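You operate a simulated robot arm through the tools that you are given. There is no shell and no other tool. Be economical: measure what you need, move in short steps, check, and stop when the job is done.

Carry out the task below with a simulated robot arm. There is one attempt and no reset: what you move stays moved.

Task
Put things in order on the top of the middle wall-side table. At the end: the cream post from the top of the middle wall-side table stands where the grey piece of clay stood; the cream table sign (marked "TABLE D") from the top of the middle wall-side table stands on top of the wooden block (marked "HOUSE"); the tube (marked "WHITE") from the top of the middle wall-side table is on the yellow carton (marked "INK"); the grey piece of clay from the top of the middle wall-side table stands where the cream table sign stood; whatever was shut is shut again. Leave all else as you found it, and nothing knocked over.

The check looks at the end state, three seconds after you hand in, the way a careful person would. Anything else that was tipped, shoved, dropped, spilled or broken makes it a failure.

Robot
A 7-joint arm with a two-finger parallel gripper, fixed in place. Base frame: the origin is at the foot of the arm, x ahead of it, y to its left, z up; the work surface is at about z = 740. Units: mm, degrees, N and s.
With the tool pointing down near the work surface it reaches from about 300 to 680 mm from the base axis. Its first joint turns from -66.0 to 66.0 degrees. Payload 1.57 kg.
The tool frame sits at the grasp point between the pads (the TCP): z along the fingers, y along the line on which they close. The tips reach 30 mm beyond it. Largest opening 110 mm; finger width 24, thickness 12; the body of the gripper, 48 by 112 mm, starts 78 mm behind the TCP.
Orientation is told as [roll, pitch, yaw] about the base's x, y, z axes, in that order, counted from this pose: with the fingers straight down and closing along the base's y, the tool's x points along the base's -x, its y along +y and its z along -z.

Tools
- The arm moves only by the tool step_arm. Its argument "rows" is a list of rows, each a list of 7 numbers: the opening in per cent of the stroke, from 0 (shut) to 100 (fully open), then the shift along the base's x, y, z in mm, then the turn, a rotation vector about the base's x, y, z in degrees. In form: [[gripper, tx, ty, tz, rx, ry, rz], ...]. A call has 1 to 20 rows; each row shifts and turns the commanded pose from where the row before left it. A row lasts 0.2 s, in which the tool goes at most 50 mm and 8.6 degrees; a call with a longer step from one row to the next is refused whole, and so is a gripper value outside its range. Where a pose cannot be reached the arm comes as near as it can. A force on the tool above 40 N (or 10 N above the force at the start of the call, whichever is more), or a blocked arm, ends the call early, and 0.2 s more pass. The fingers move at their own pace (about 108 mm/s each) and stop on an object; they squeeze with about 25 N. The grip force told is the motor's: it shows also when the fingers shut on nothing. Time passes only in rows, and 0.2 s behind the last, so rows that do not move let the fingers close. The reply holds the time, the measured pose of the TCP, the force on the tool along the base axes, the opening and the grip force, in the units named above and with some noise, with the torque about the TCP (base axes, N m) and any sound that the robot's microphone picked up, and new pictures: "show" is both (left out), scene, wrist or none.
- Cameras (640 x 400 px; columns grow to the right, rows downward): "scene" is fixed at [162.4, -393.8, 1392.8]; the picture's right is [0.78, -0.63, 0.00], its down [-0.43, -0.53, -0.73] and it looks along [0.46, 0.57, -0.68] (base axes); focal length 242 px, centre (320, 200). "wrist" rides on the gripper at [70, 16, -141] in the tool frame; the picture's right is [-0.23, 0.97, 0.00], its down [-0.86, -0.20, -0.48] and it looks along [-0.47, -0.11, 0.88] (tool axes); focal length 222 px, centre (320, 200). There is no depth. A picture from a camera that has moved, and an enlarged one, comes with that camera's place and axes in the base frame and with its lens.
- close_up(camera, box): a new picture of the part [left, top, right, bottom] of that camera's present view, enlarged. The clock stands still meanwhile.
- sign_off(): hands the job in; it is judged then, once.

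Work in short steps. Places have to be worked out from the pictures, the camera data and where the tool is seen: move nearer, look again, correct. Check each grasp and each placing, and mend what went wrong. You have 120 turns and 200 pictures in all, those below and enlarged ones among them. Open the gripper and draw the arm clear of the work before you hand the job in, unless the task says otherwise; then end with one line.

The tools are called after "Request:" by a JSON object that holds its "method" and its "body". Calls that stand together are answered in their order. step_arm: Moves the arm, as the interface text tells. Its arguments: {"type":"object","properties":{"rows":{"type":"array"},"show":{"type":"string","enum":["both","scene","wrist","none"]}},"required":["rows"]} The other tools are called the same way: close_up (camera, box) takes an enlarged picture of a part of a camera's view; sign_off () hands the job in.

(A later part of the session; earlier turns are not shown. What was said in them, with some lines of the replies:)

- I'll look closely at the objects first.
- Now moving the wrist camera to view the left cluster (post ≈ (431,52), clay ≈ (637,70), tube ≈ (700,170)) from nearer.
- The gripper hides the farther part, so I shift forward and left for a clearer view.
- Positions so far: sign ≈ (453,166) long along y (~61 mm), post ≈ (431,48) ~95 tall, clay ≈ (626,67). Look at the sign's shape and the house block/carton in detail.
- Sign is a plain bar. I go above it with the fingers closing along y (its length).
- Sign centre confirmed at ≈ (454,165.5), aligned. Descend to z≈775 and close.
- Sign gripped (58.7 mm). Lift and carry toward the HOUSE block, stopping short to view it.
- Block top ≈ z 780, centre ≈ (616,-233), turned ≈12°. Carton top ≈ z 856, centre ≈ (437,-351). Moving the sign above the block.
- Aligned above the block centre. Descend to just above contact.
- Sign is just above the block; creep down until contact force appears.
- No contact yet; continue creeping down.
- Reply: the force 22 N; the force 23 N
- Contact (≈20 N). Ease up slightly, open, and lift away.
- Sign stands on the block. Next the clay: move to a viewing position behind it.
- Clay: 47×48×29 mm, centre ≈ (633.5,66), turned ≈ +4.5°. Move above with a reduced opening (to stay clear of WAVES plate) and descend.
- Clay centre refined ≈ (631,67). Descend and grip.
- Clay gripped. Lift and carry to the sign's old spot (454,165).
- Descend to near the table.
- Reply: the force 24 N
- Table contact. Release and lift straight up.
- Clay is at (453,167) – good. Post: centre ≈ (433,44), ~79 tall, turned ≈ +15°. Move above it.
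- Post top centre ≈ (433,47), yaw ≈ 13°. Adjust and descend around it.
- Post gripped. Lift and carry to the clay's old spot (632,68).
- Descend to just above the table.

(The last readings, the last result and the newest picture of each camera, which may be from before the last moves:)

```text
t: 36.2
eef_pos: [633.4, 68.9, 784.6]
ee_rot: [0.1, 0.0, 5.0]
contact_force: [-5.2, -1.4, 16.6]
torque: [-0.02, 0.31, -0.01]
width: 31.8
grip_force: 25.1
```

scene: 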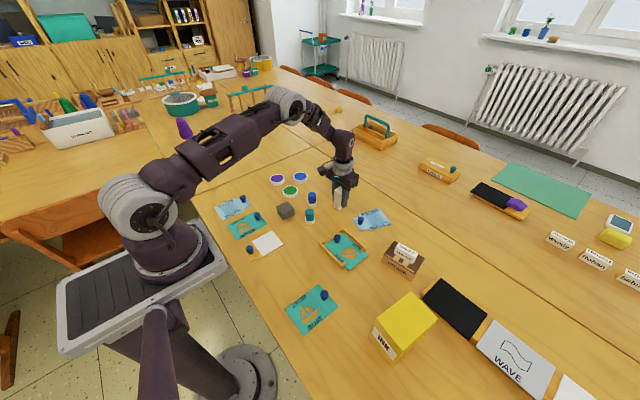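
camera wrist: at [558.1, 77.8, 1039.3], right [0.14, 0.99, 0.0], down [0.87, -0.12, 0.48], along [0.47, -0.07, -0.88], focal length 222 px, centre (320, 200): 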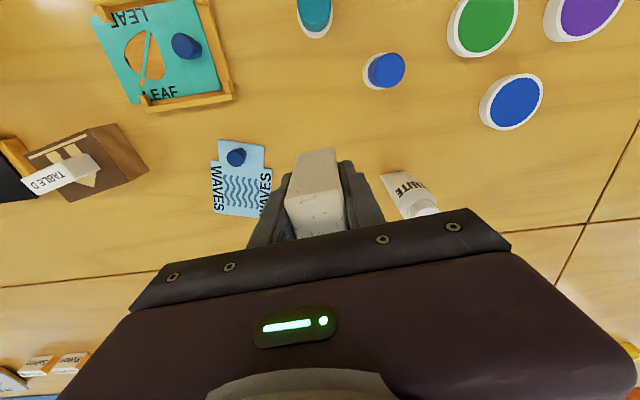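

Contact with the table. Ease up a bit, release modestly, lift.

Request:
{"method": "step_arm", "body": {"rows": [[15, 0, 0, 1, 0, 0, 0], [40, 0, 0, 0, 0, 0, 0], [60, 0, 0, 0, 0, 0, 0], [60, 0, 0, 0, 0, 0, 0], [60, 0, 0, 35, 0, 0, 0], [60, 0, 0, 45, 0, 0, 0], [60, 0, 0, 45, 0, 0, 0], [60, 0, 0, 45, 0, 0, 0], [60, 0, 0, 0, 0, 0, 0]], "show": "both"}}

Request:
{"method": "close_up", "body": {"camera": "wrist", "box": [240, 80, 480, 230]}}

```text
t: 38.2
eef_pos: [635.7, 66.9, 954.1]
ee_rot: [0.1, 0.0, 5.0]
contact_force: [0.2, 0.2, 0.4]
torque: [0.01, 0.02, -0.02]
width: 65.7
grip_force: 0.0
camera wrist: at [565.0, 77.9, 1094.5], right [0.14, 0.99, 0.0], down [0.87, -0.12, 0.48], along [0.47, -0.07, -0.88], focal length 222 px, centre (320, 200)
```

scene: 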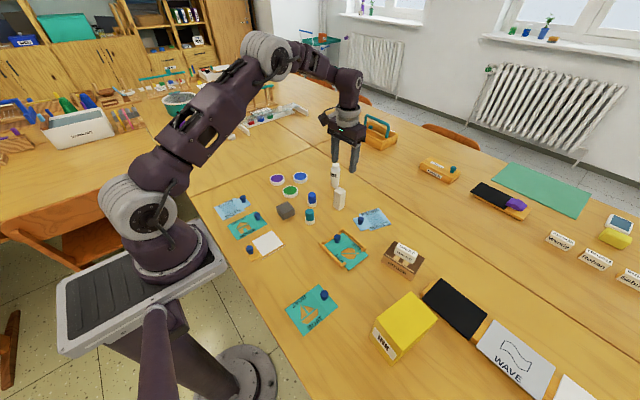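
wrist: 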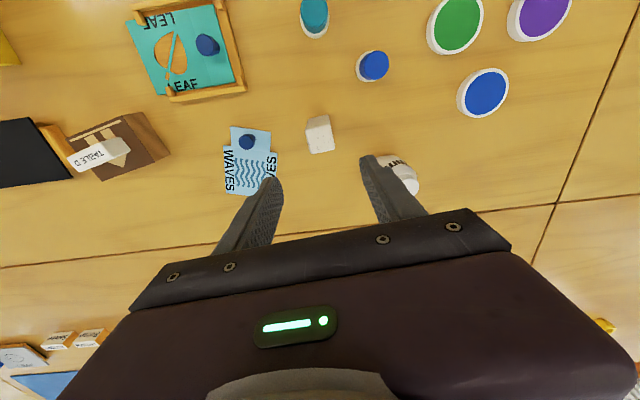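

```text
2.67 times, centred on (360, 155) of wrist
camera zoom: at [565.0, 77.9, 1094.5], right [0.14, 0.99, 0.0], down [0.87, -0.12, 0.48], along [0.47, -0.07, -0.88], focal length 592 px, centre (213, 320)
```

zoom: 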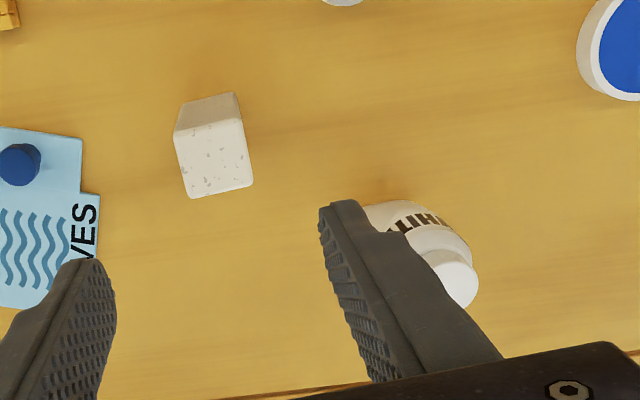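

Post stands at (630,68). Now look at the tube closely.

Request:
{"method": "close_up", "body": {"camera": "scene", "box": [310, 155, 374, 205]}}

Request:
{"method": "step_arm", "body": {"rows": [[100, -30, 30, 0, 0, 0, 0], [100, -15, 40, 0, 0, 0, 0], [100, 0, 30, 0, 0, 0, 0], [100, 0, 0, 0, 0, 0, 0]], "show": "wrist"}}

Request:
{"method": "close_up", "body": {"camera": "wrist", "box": [240, 80, 420, 220]}}

```text
8.00 times, centred on (342, 180) of scene
camera zoom: at [162.4, -393.8, 1392.8], right [0.78, -0.63, 0.0], down [-0.43, -0.53, -0.73], along [0.46, 0.57, -0.68], focal length 1934 px, centre (144, 360)
```

zoom: 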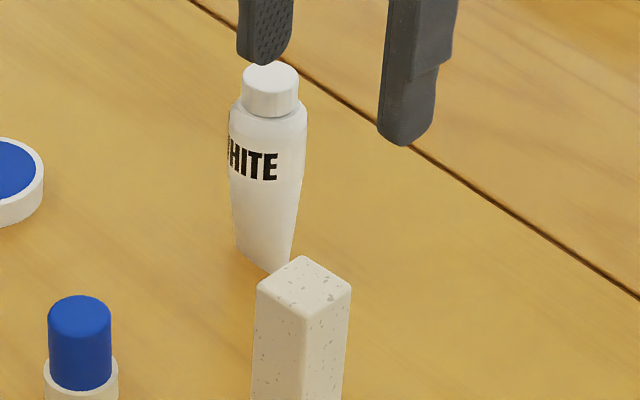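

```text
t: 39.2
eef_pos: [587.0, 167.6, 954.3]
ee_rot: [0.0, 0.1, 5.1]
contact_force: [0.6, 0.2, 0.5]
torque: [0.01, 0.0, -0.01]
width: 109.7
grip_force: 0.0
camera wrist: at [517.0, 178.5, 1095.3], right [0.14, 0.99, 0.0], down [0.87, -0.12, 0.48], along [0.47, -0.07, -0.88], focal length 222 px, centre (320, 200)
```

wrist: 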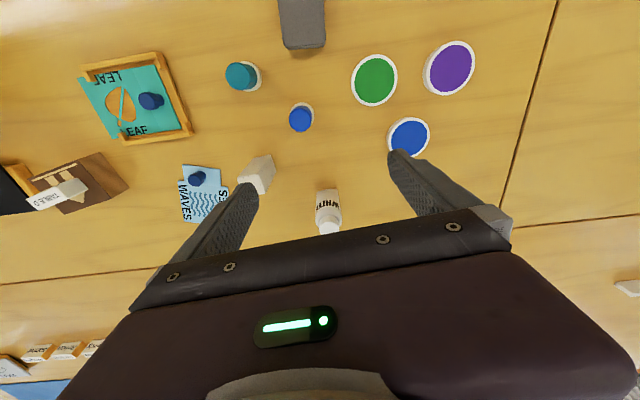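

```text
2.86 times, centred on (330, 150) of wrist
camera zoom: at [517.0, 178.5, 1095.3], right [0.14, 0.99, 0.0], down [0.87, -0.12, 0.48], along [0.47, -0.07, -0.88], focal length 635 px, centre (291, 343)
```

zoom: 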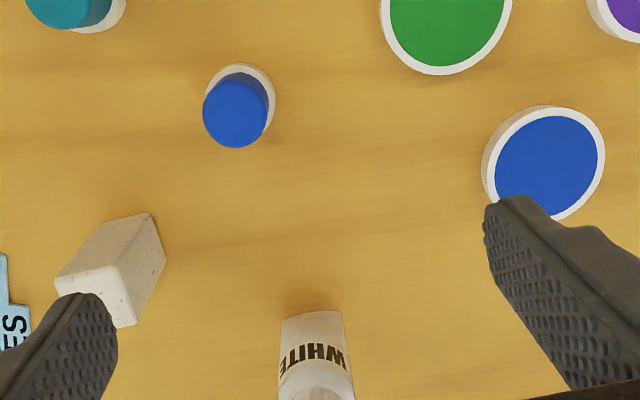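

Tube: stands on a crimped end ~38 mm wide along y, centre ≈ (691,166), top ≈ z 850. Move above it to test reach.

Request:
{"method": "step_arm", "body": {"rows": [[80, 26, 0, 0, 0, 0, -5], [80, 26, 0, 0, 0, 0, 0], [80, 26, -1, 0, 0, 0, 0], [80, 25, 0, 0, 0, 0, 0], [80, 0, 0, 0, 0, 0, 0]], "show": "both"}}

Request:
{"method": "close_up", "body": {"camera": "wrist", "box": [240, 80, 420, 220]}}

```text
t: 40.4
eef_pos: [669.4, 158.4, 954.4]
ee_rot: [-0.1, -0.1, 0.0]
contact_force: [-0.3, 0.7, -0.7]
torque: [-0.02, 0.05, -0.02]
width: 88.0
grip_force: 0.1
out of reach, approached as far as the arm can: row 4
camera wrist: at [600.3, 176.6, 1094.4], right [0.23, 0.97, 0.0], down [0.86, -0.2, 0.48], along [0.47, -0.11, -0.88], focal length 222 px, centre (320, 200)
```

scene: 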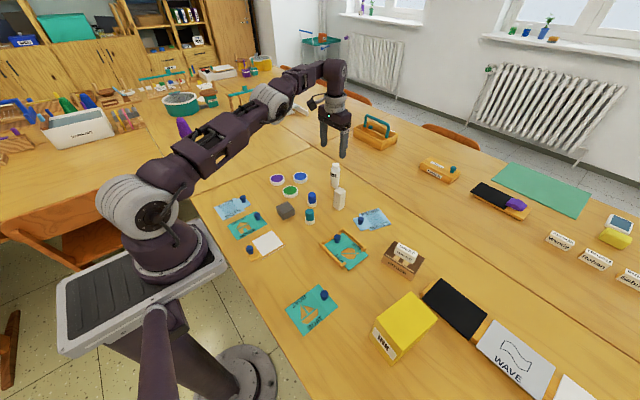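
wrist: 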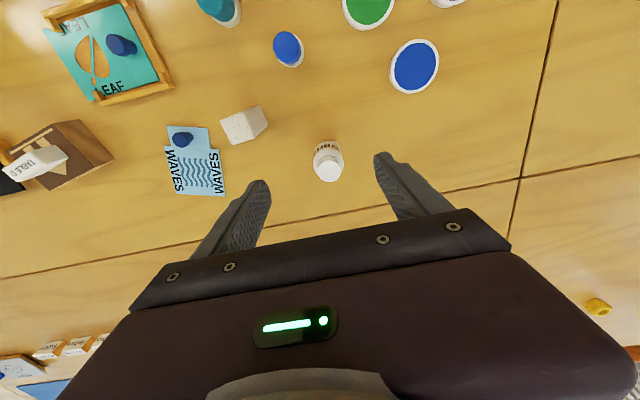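

```text
2.86 times, centred on (330, 150) of wrist
camera zoom: at [600.3, 176.6, 1094.4], right [0.23, 0.97, 0.0], down [0.86, -0.2, 0.48], along [0.47, -0.11, -0.88], focal length 635 px, centre (291, 343)
```

zoom: 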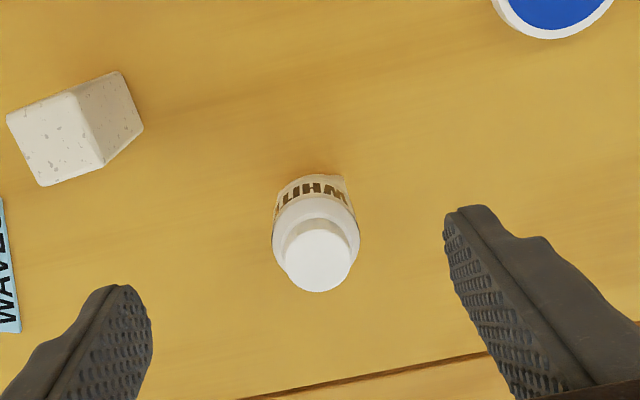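

Straight down is out of reach here. I'll tilt the tool outward (−24° about y) keeping y closing, which extends the reach.

Request:
{"method": "step_arm", "body": {"rows": [[80, -20, 0, 0, 0, -8, 0], [80, -20, 0, 0, 0, -8, 0], [80, 0, 0, 0, 0, -8, 0], [80, 0, 0, 0, 0, 0, 0], [80, 0, 0, 0, 0, 0, 0]], "show": "scene"}}

```text
t: 41.6
eef_pos: [652.1, 182.4, 949.7]
ee_rot: [-1.3, -17.3, 3.8]
contact_force: [0.1, -0.2, -0.6]
torque: [0.06, 0.03, 0.01]
width: 88.0
grip_force: 0.0
out of reach, approached as far as the arm can: row 1, 2
```

scene: 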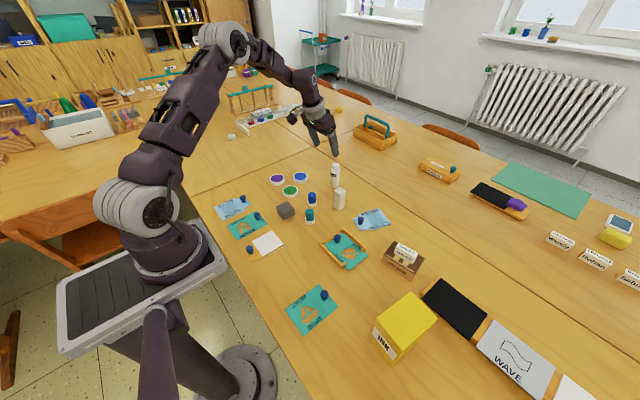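

Arm is settling into a different configuration; wait and re-read.

Request:
{"method": "step_arm", "body": {"rows": [[80, 0, 0, 0, 0, 0, 0], [80, 0, 0, 0, 0, 0, 0], [80, 0, 0, 0, 0, 0, 0]], "show": "both"}}

```text
t: 42.4
eef_pos: [650.9, 183.8, 950.7]
ee_rot: [-1.3, -17.4, 3.9]
contact_force: [0.1, -0.1, -0.8]
torque: [-0.04, -0.04, -0.03]
width: 88.0
grip_force: 0.0
camera wrist: at [543.0, 196.3, 1062.5], right [0.16, 0.99, 0.05], down [0.68, -0.14, 0.72], along [0.71, -0.08, -0.7], focal length 222 px, centre (320, 200)
```

scene: 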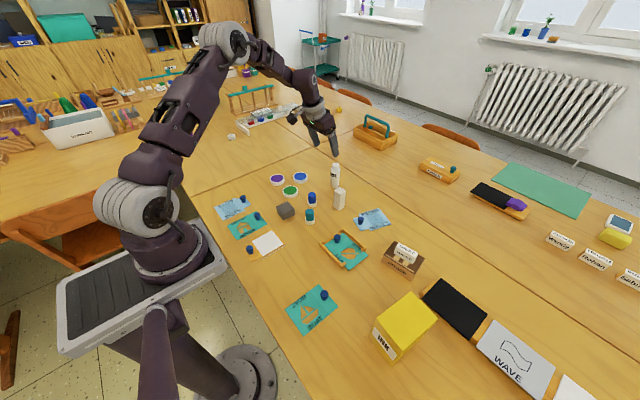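
wrist: 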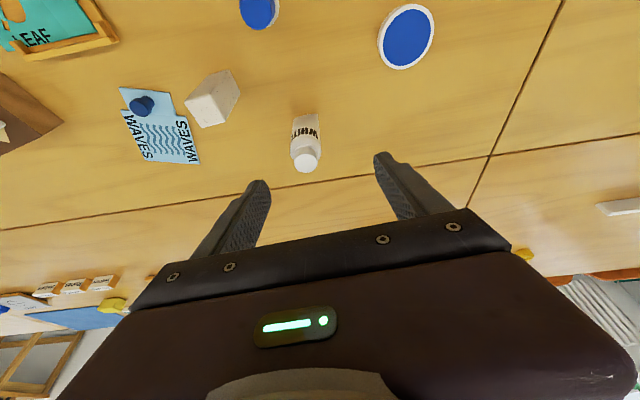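

Correct to tilt ≈ −24°, yaw 0, and move toward a point just above/behind the tube.

Request:
{"method": "step_arm", "body": {"rows": [[80, 6, -9, -17, 1.2, -6.6, -3.4], [80, 6, -9, -17, 0, 0, 0], [80, 5, 0, -16, 0, 0, 0], [80, 0, 0, 0, 0, 0, 0]], "show": "wrist"}}

```text
t: 43.4
eef_pos: [670.9, 167.4, 901.2]
ee_rot: [-0.2, -24.2, 0.2]
contact_force: [-0.9, 0.6, 0.3]
torque: [-0.01, -0.02, -0.03]
width: 87.9
grip_force: 0.0
camera wrist: at [550.0, 184.7, 999.7], right [0.21, 0.97, 0.09], down [0.59, -0.2, 0.79], along [0.78, -0.11, -0.61], focal length 222 px, centre (320, 200)
```

wrist: 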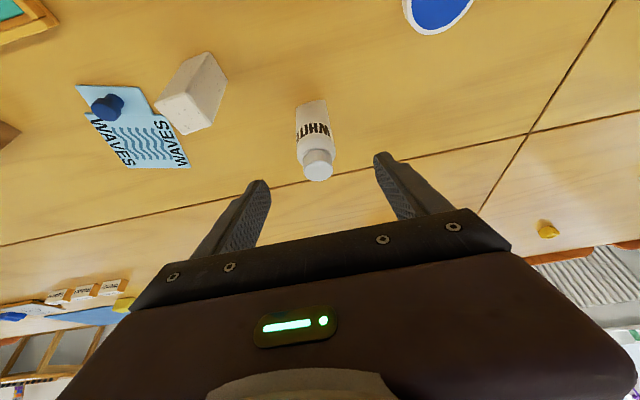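

Tube ≈ (690.5,167.5). Descend diagonally to straddle it at z≈808.

Request:
{"method": "step_arm", "body": {"rows": [[80, 6, 0, -31, 0, 0, 0], [80, 6, 0, -31, 0, 0, 0], [80, 7, 0, -31, 0, 0, 0], [80, 0, 0, 0, 0, 0, 0]], "show": "both"}}

Request:
{"method": "close_up", "body": {"camera": "wrist", "box": [220, 80, 420, 240]}}

Request:
{"method": "close_up", "body": {"camera": "scene", "box": [300, 130, 380, 200]}}

```text
t: 44.4
eef_pos: [687.0, 164.4, 805.8]
ee_rot: [-0.3, -24.1, 0.0]
contact_force: [-0.5, 0.1, -0.6]
torque: [0.01, 0.01, 0.03]
width: 88.1
grip_force: 0.0
camera wrist: at [566.4, 181.5, 905.6], right [0.21, 0.97, 0.09], down [0.59, -0.2, 0.79], along [0.78, -0.11, -0.61], focal length 222 px, centre (320, 200)
```

scene: 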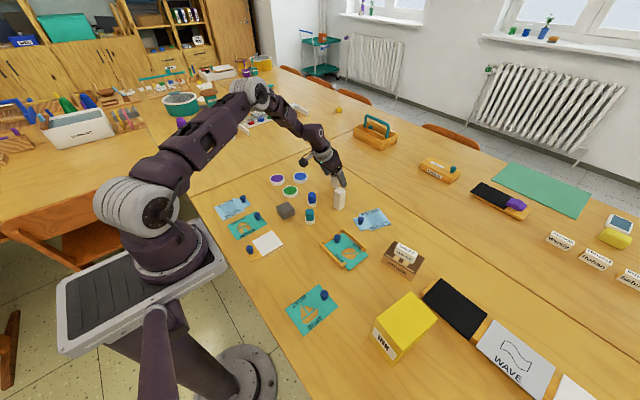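
wrist: 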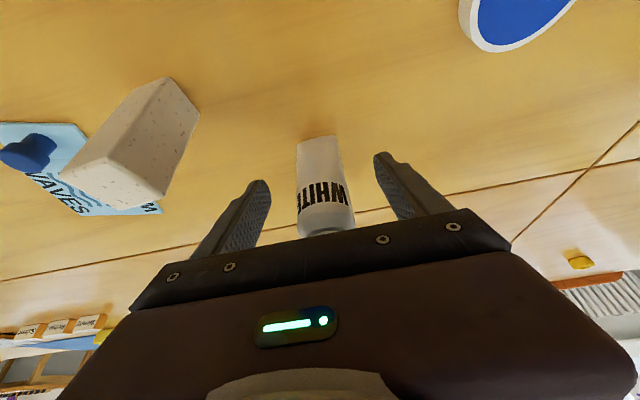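

```text
2.50 times, centred on (320, 160) of wrist
camera zoom: at [566.4, 181.5, 905.6], right [0.21, 0.97, 0.09], down [0.59, -0.2, 0.79], along [0.78, -0.11, -0.61], focal length 555 px, centre (320, 300)
```

zoom: 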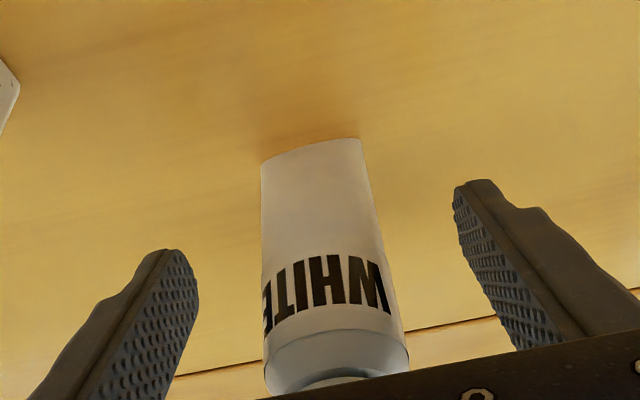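

```text
5.71 times, centred on (340, 165) of scene
camera zoom: at [162.4, -393.8, 1392.8], right [0.78, -0.63, 0.0], down [-0.43, -0.53, -0.73], along [0.46, 0.57, -0.68], focal length 1381 px, centre (206, 400)
```

zoom: 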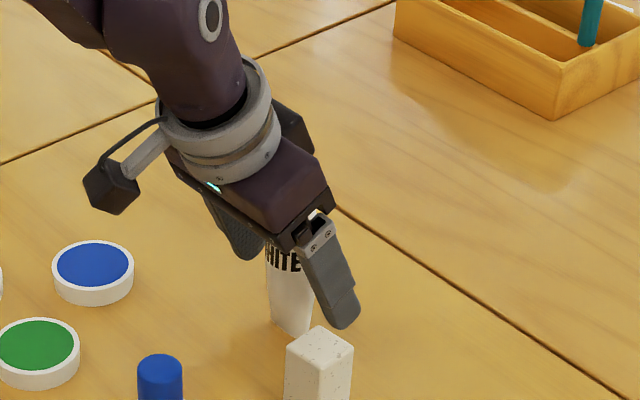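

Well straddled. Shift +3 mm in x and close gently.

Request:
{"method": "step_arm", "body": {"rows": [[80, 3, 0.5, 0, 0, 0, 0], [50, 0, 0, 0, 0, 0, 0], [20, 0, 0, 0, 0, 0, 0], [20, 0, 0, 0, 0, 0, 0], [20, 0, 0, 0, 0, 0, 0]], "show": "both"}}

Request:
{"method": "close_up", "body": {"camera": "wrist", "box": [220, 80, 420, 240]}}

```text
t: 45.6
eef_pos: [689.0, 163.6, 807.4]
ee_rot: [-0.3, -24.0, 0.1]
contact_force: [-0.5, 0.4, -0.2]
torque: [0.04, 0.03, 0.0]
width: 37.5
grip_force: 25.4
camera wrist: at [568.6, 182.0, 906.2], right [0.21, 0.97, 0.09], down [0.59, -0.2, 0.79], along [0.78, -0.11, -0.61], focal length 222 px, centre (320, 200)
```

scene: 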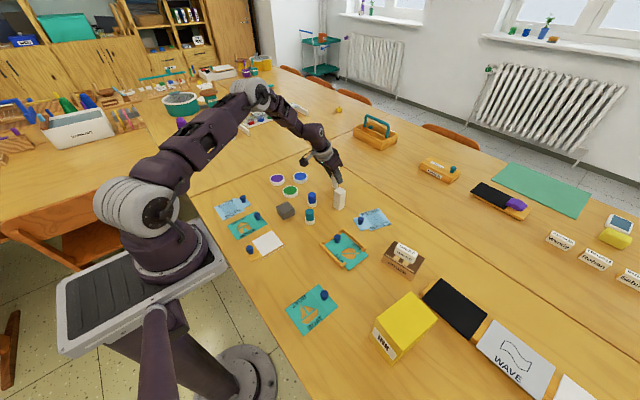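
wrist: 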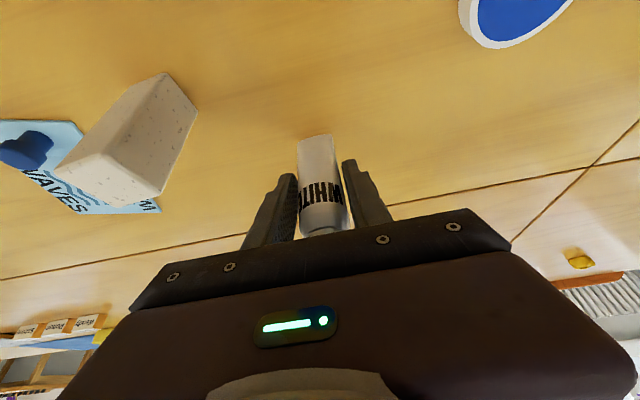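

```text
2.50 times, centred on (320, 160) of wrist
camera zoom: at [568.6, 182.0, 906.2], right [0.21, 0.97, 0.09], down [0.59, -0.2, 0.79], along [0.78, -0.11, -0.61], focal length 555 px, centre (320, 300)
```

zoom: 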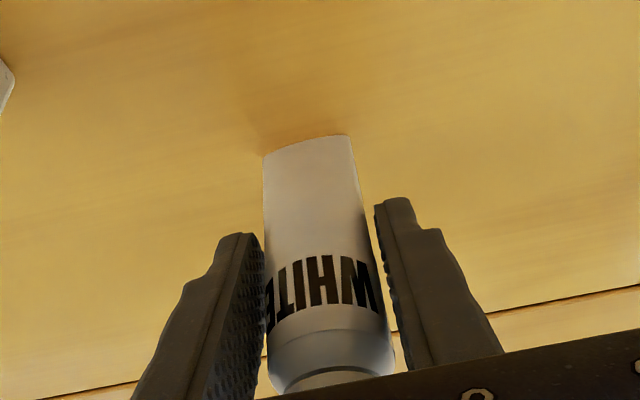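

Tube gripped (37.5 mm). Lift straight up first, then pull inward and up.

Request:
{"method": "step_arm", "body": {"rows": [[20, 0, 0, 15, 0, 0, 0], [20, 0, 0, 30, 0, 0, 0], [20, 0, 0, 35, 0, 0, 0], [20, -10, 0, 35, 0, 0, 0], [20, -25, 0, 35, 0, 0, 0], [20, -35, 0, 20, 0, 0, 0], [20, 0, 0, 0, 0, 0, 0]], "show": "both"}}

```text
t: 47.2
eef_pos: [616.8, 165.1, 975.8]
ee_rot: [-0.3, -24.0, 0.0]
contact_force: [0.4, -0.3, -1.5]
torque: [-0.01, 0.0, -0.02]
width: 37.6
grip_force: 25.3
camera wrist: at [497.4, 182.3, 1074.9], right [0.21, 0.97, 0.09], down [0.59, -0.2, 0.79], along [0.78, -0.11, -0.61], focal length 222 px, centre (320, 200)
```

scene: 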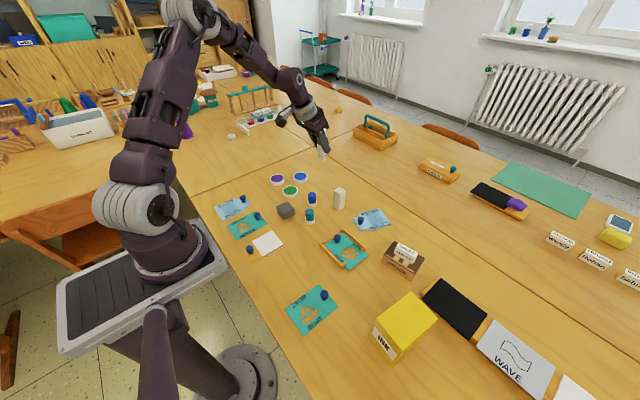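
wrist: 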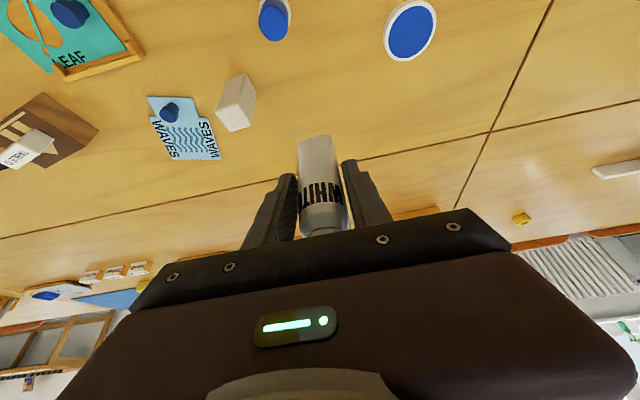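

Carry to above the carton.

Request:
{"method": "step_arm", "body": {"rows": [[20, -5, -30, 5, 0, 0, 0], [20, -14, -40, 5, 0, 0, 0], [20, -14, -40, 5, 0, 0, 0], [20, -14, -40, 5, 0, 0, 0], [20, -14, -40, 5, 0, 0, 0], [20, -14, -40, 0, 0, 0, 0], [20, -14, -40, 0, 0, 0, 0], [20, -14, -40, 0, 0, 0, 0], [20, -14, -40, 0, 0, 0, 0], [20, -14, -40, 0, 0, 0, 0], [20, -14, -40, 0, 0, 0, 0], [20, -14, -40, 0, 0, 0, 0], [20, -14, -40, 0, 0, 0, 0], [20, 0, 0, 0, 0, 0, 0]], "show": "both"}}

Request:
{"method": "close_up", "body": {"camera": "wrist", "box": [200, 0, 440, 240]}}

Request:
{"method": "close_up", "body": {"camera": "scene", "box": [340, 220, 480, 370]}}

```text
t: 50.2
eef_pos: [449.2, -345.3, 1000.3]
ee_rot: [-0.2, -24.0, 0.1]
contact_force: [0.2, 0.3, -0.9]
torque: [0.02, -0.07, -0.01]
width: 37.3
grip_force: 25.0
camera wrist: at [328.5, -328.0, 1098.9], right [0.21, 0.97, 0.09], down [0.59, -0.2, 0.79], along [0.78, -0.11, -0.61], focal length 222 px, centre (320, 200)
```

scene: 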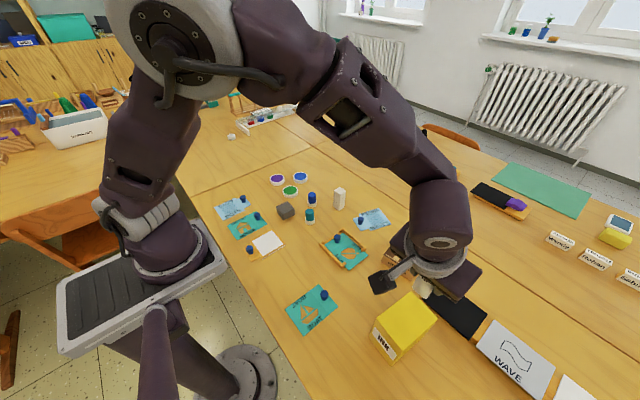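
wrist: 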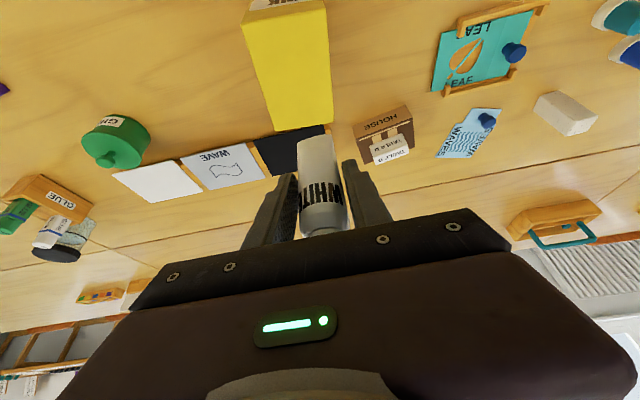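

```text
1.67 times, centred on (320, 120) of wrist
camera zoom: at [328.5, -328.0, 1098.9], right [0.21, 0.97, 0.09], down [0.59, -0.2, 0.79], along [0.78, -0.11, -0.61], focal length 370 px, centre (320, 333)
```

zoom: 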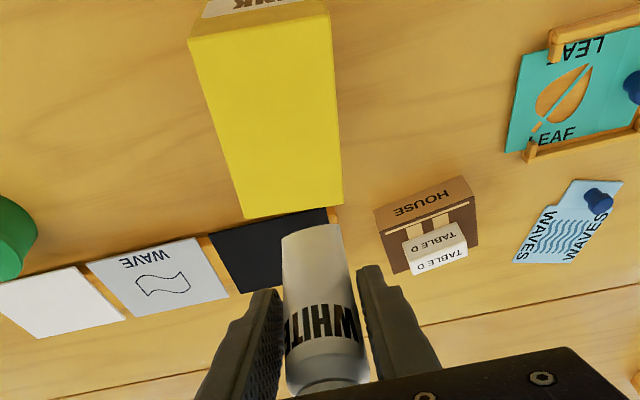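

```text
2.67 times, centred on (410, 295) of scene
camera zoom: at [162.4, -393.9, 1392.8], right [0.78, -0.63, 0.0], down [-0.43, -0.53, -0.73], along [0.46, 0.57, -0.68], focal length 644 px, centre (80, -53)
```

zoom: 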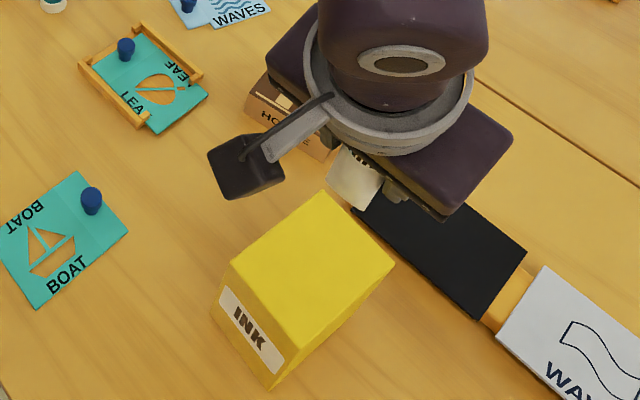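

Carton top corners from both cameras agree: centre ≈ (431,−353), top z ≈ 856. Shift and descend to just above (TCP target ≈ 923).

Request:
{"method": "step_arm", "body": {"rows": [[20, -18, -7, 0, 0, 0, 0], [20, 0, 0, -30, 0, 0, 0], [20, 0, 0, -30, 0, 0, 0], [20, 0, 0, -8, 0, 0, 0], [20, 0, 0, 0, 0, 0, 0]], "show": "both"}}

Request:
{"method": "close_up", "body": {"camera": "wrist", "box": [200, 0, 440, 240]}}

Request:
{"method": "close_up", "body": {"camera": "scene", "box": [360, 260, 460, 370]}}

```text
t: 51.4
eef_pos: [429.4, -352.2, 934.1]
ee_rot: [-0.2, -24.0, 0.1]
contact_force: [0.4, 0.0, -1.8]
torque: [0.0, 0.02, 0.01]
width: 37.5
grip_force: 24.6
camera wrist: at [308.6, -334.4, 1034.1], right [0.21, 0.97, 0.09], down [0.59, -0.2, 0.79], along [0.78, -0.11, -0.61], focal length 222 px, centre (320, 200)
```

scene: 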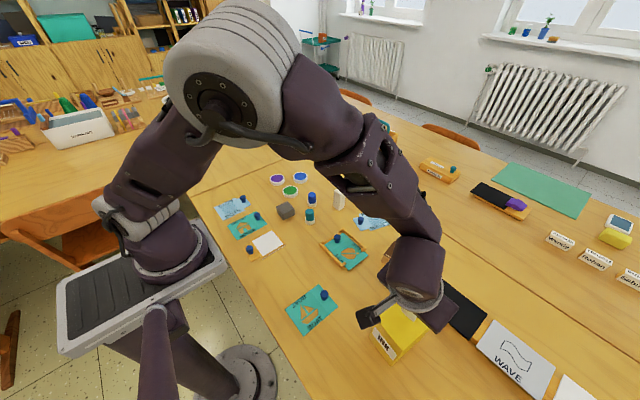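
wrist: 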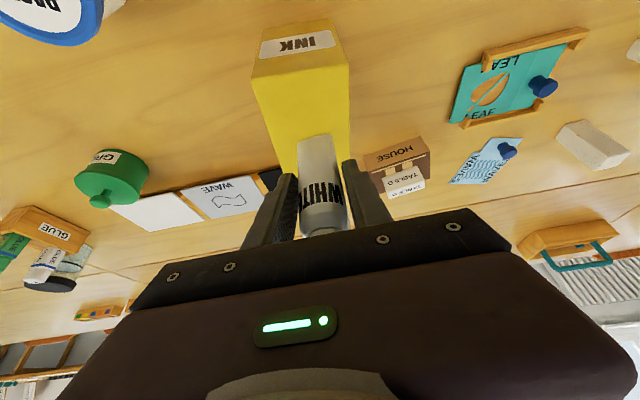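

```text
1.67 times, centred on (320, 120) of wrist
camera zoom: at [308.6, -334.4, 1034.1], right [0.21, 0.97, 0.09], down [0.59, -0.2, 0.79], along [0.78, -0.11, -0.61], focal length 370 px, centre (320, 333)
```

zoom: 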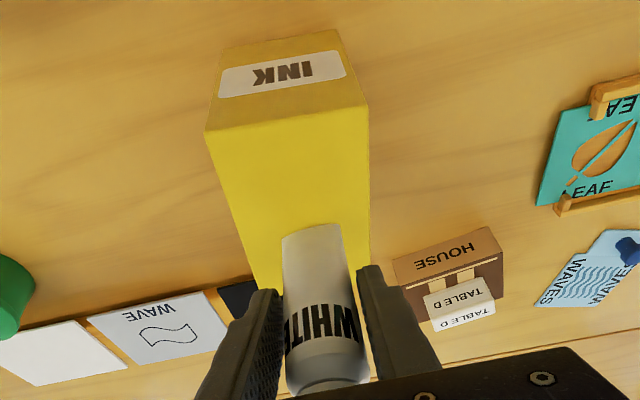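

```text
3.64 times, centred on (410, 315) of scene
camera zoom: at [162.4, -393.9, 1392.8], right [0.78, -0.63, 0.0], down [-0.43, -0.53, -0.73], along [0.46, 0.57, -0.68], focal length 879 px, centre (-7, -218)
```

zoom: 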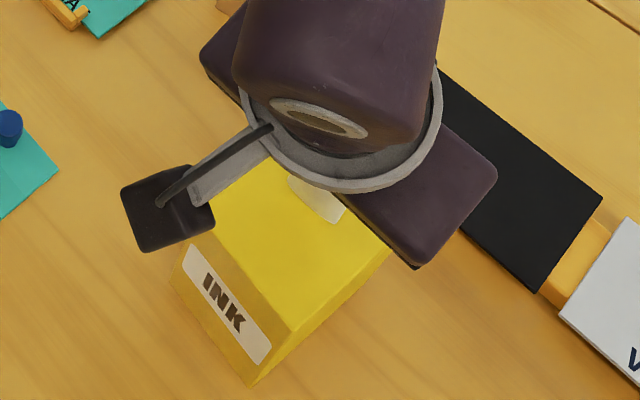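

Tube base is over the carton's middle. Creep down.

Request:
{"method": "step_arm", "body": {"rows": [[20, 0, -2, -4, 0, 0, 0], [20, 0, 0, 0, 0, 0, 0]], "show": "none"}}

Request:
{"method": "step_arm", "body": {"rows": [[20, 0, 0, -2, 0, 0, 0], [20, 0, 0, 0, 0, 0, 0]], "show": "none"}}

Request:
{"method": "step_arm", "body": {"rows": [[20, 0, 0, -2, 0, 0, 0], [20, 0, 0, 0, 0, 0, 0]], "show": "none"}}

```text
t: 52.0
eef_pos: [427.5, -354.2, 931.2]
ee_rot: [-0.3, -24.1, 0.1]
contact_force: [0.3, -0.4, -1.2]
torque: [0.0, -0.01, -0.01]
width: 37.2
grip_force: 24.9
```

```text
t: 52.6
eef_pos: [427.8, -353.4, 928.9]
ee_rot: [-0.2, -23.9, 0.2]
contact_force: [-0.1, 0.3, -1.8]
torque: [0.01, -0.03, 0.03]
width: 37.7
grip_force: 24.9
```

```text
t: 53.2
eef_pos: [427.9, -354.8, 926.2]
ee_rot: [-0.2, -24.1, 0.1]
contact_force: [-2.6, 1.0, 4.5]
torque: [0.12, 0.09, 0.03]
width: 37.9
grip_force: 25.0
```

Contact is just beginning; a touch more, then check.

Request:
{"method": "step_arm", "body": {"rows": [[20, 0, 0, -0.7, 0, 0, 0], [20, 0, 0, 0, 0, 0, 0]], "show": "wrist"}}

Request:
{"method": "close_up", "body": {"camera": "wrist", "box": [240, 80, 400, 240]}}

```text
t: 53.8
eef_pos: [427.9, -353.2, 926.1]
ee_rot: [-0.3, -24.0, 0.1]
contact_force: [-5.8, -0.6, 18.9]
torque: [0.3, 0.29, 0.07]
width: 37.5
grip_force: 25.4
camera wrist: at [307.4, -335.9, 1026.1], right [0.21, 0.97, 0.09], down [0.58, -0.2, 0.79], along [0.78, -0.11, -0.61], focal length 222 px, centre (320, 200)
```

wrist: 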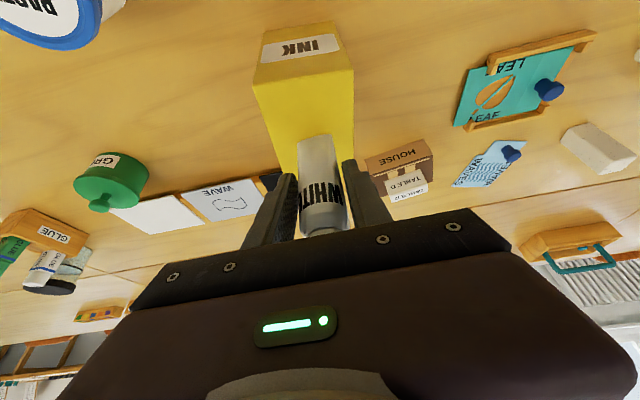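

```text
2.50 times, centred on (320, 160) of wrist
camera zoom: at [307.4, -335.9, 1026.1], right [0.21, 0.97, 0.09], down [0.58, -0.2, 0.79], along [0.78, -0.11, -0.61], focal length 555 px, centre (320, 300)
```

zoom: 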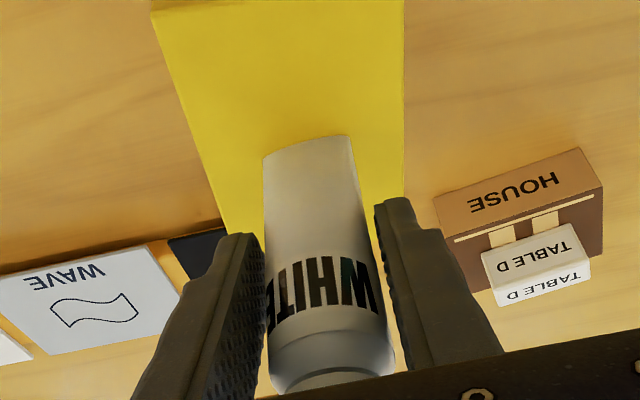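

Seated (≈19 N). Ease off slightly and open gradually, then retract upward.

Request:
{"method": "step_arm", "body": {"rows": [[20, 0, 0, 0.7, 0, 0, 0], [20, 0, 0, 0, 0, 0, 0], [36, 0, 0, 0, 0, 0, 0], [40, 0, 0, 0, 0, 0, 0], [55, 0, 0, 0, 0, 0, 0], [80, 0, 0, 0, 0, 0, 0], [80, 0, 0, 0, 0, 0, 0]], "show": "wrist"}}

```text
t: 55.4
eef_pos: [428.8, -352.5, 926.7]
ee_rot: [-0.2, -23.9, 0.0]
contact_force: [0.0, 0.4, 0.3]
torque: [-0.01, 0.0, 0.02]
width: 88.1
grip_force: 0.1
camera wrist: at [307.8, -334.9, 1026.2], right [0.21, 0.97, 0.09], down [0.59, -0.2, 0.79], along [0.78, -0.11, -0.61], focal length 222 px, centre (320, 200)
```

wrist: 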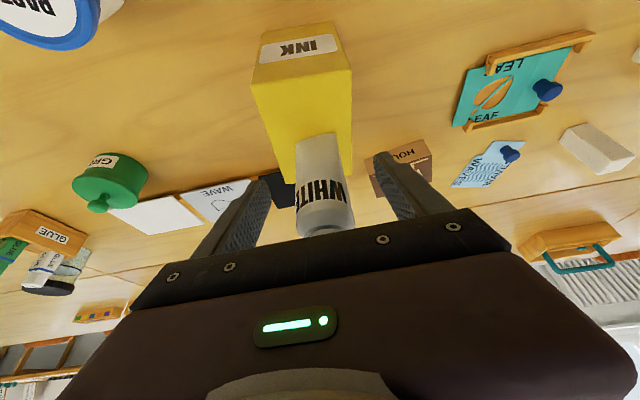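

Tube stands free. Retract backward along the tool axis and up.

Request:
{"method": "step_arm", "body": {"rows": [[80, -8, 0, 18, 0, 0, 0], [80, -14, 0, 32, 0, 0, 0], [80, -14, 0, 32, 0, 0, 0], [80, -10, 0, 40, 0, 0, 0], [80, 0, 20, 40, 0, 0, 0], [80, 0, 40, 10, 0, 8, 0], [80, 0, 40, 0, 0, 8, 0], [80, 0, 40, 0, 0, 8, 0], [80, 0, 40, 0, 0, 0, 0], [80, 0, 40, 0, 0, 0, 0], [80, 0, 0, 0, 0, 0, 0]], "show": "both"}}

Request:
{"method": "close_up", "body": {"camera": "scene", "box": [330, 190, 490, 370]}}

Request:
{"method": "close_up", "body": {"camera": "scene", "box": [200, 150, 420, 290]}}

```text
t: 57.8
eef_pos: [385.7, -132.1, 1099.0]
ee_rot: [-0.2, 0.0, 0.2]
contact_force: [-0.5, 0.0, -0.8]
torque: [-0.02, 0.0, 0.01]
width: 88.0
grip_force: 0.1
camera wrist: at [316.5, -114.7, 1238.5], right [0.23, 0.97, 0.0], down [0.86, -0.2, 0.48], along [0.47, -0.11, -0.88], focal length 222 px, centre (320, 200)
```

scene: 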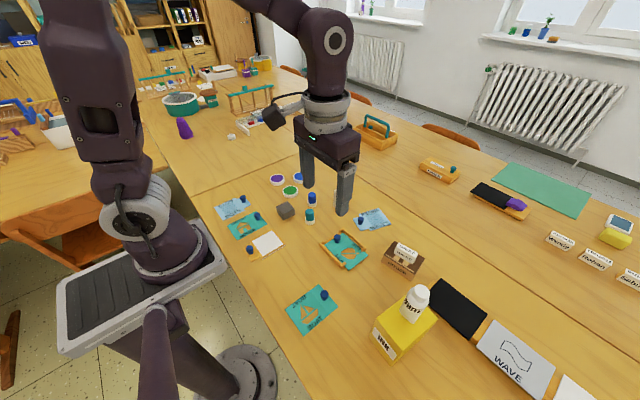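
wrist: 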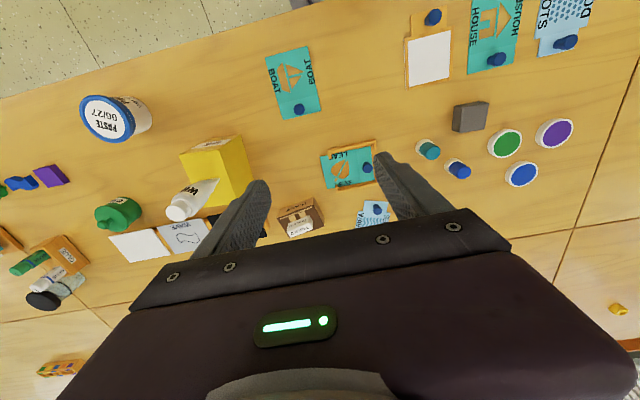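

```text
2.22 times, centred on (410, 280) of scene
camera zoom: at [162.4, -393.8, 1392.9], right [0.78, -0.63, 0.0], down [-0.43, -0.53, -0.73], along [0.46, 0.57, -0.68], focal length 537 px, centre (120, 22)
```

zoom: 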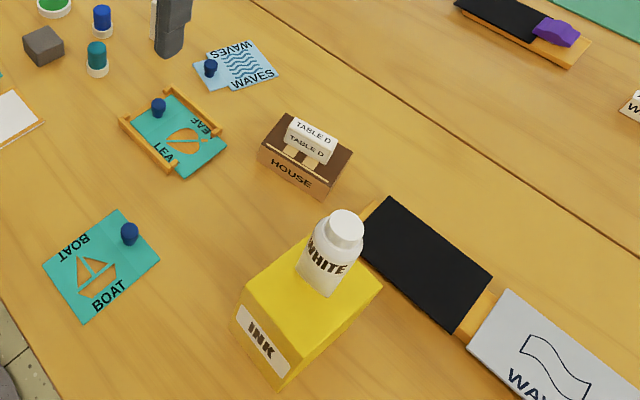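

```text
2.86 times, centred on (310, 220) of scene
camera zoom: at [162.4, -393.8, 1392.9], right [0.78, -0.63, 0.0], down [-0.43, -0.53, -0.73], along [0.46, 0.57, -0.68], focal length 691 px, centre (349, 143)
```

zoom: 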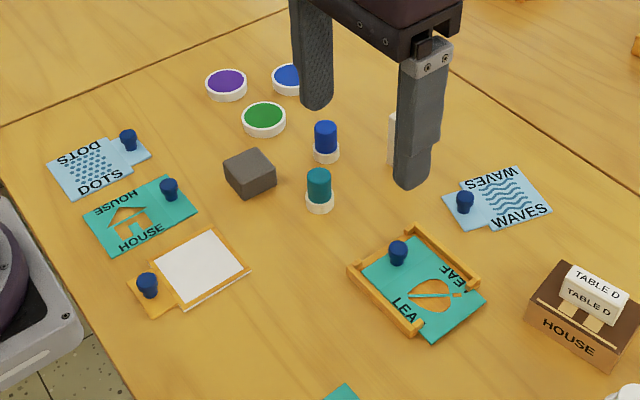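

All items are placed, the surroundings are unchanged, the gripper is open and the arm is clear. Handing in.

Request:
{"method": "sign_off", "body": {}}

```text
The job is handed in.
```

I handed the job in. The sign stands on the HOUSE block, the clay where the sign stood, the post where the clay stood, and the WHITE tube upright on the INK carton, with nothing else seen moved or tipped.
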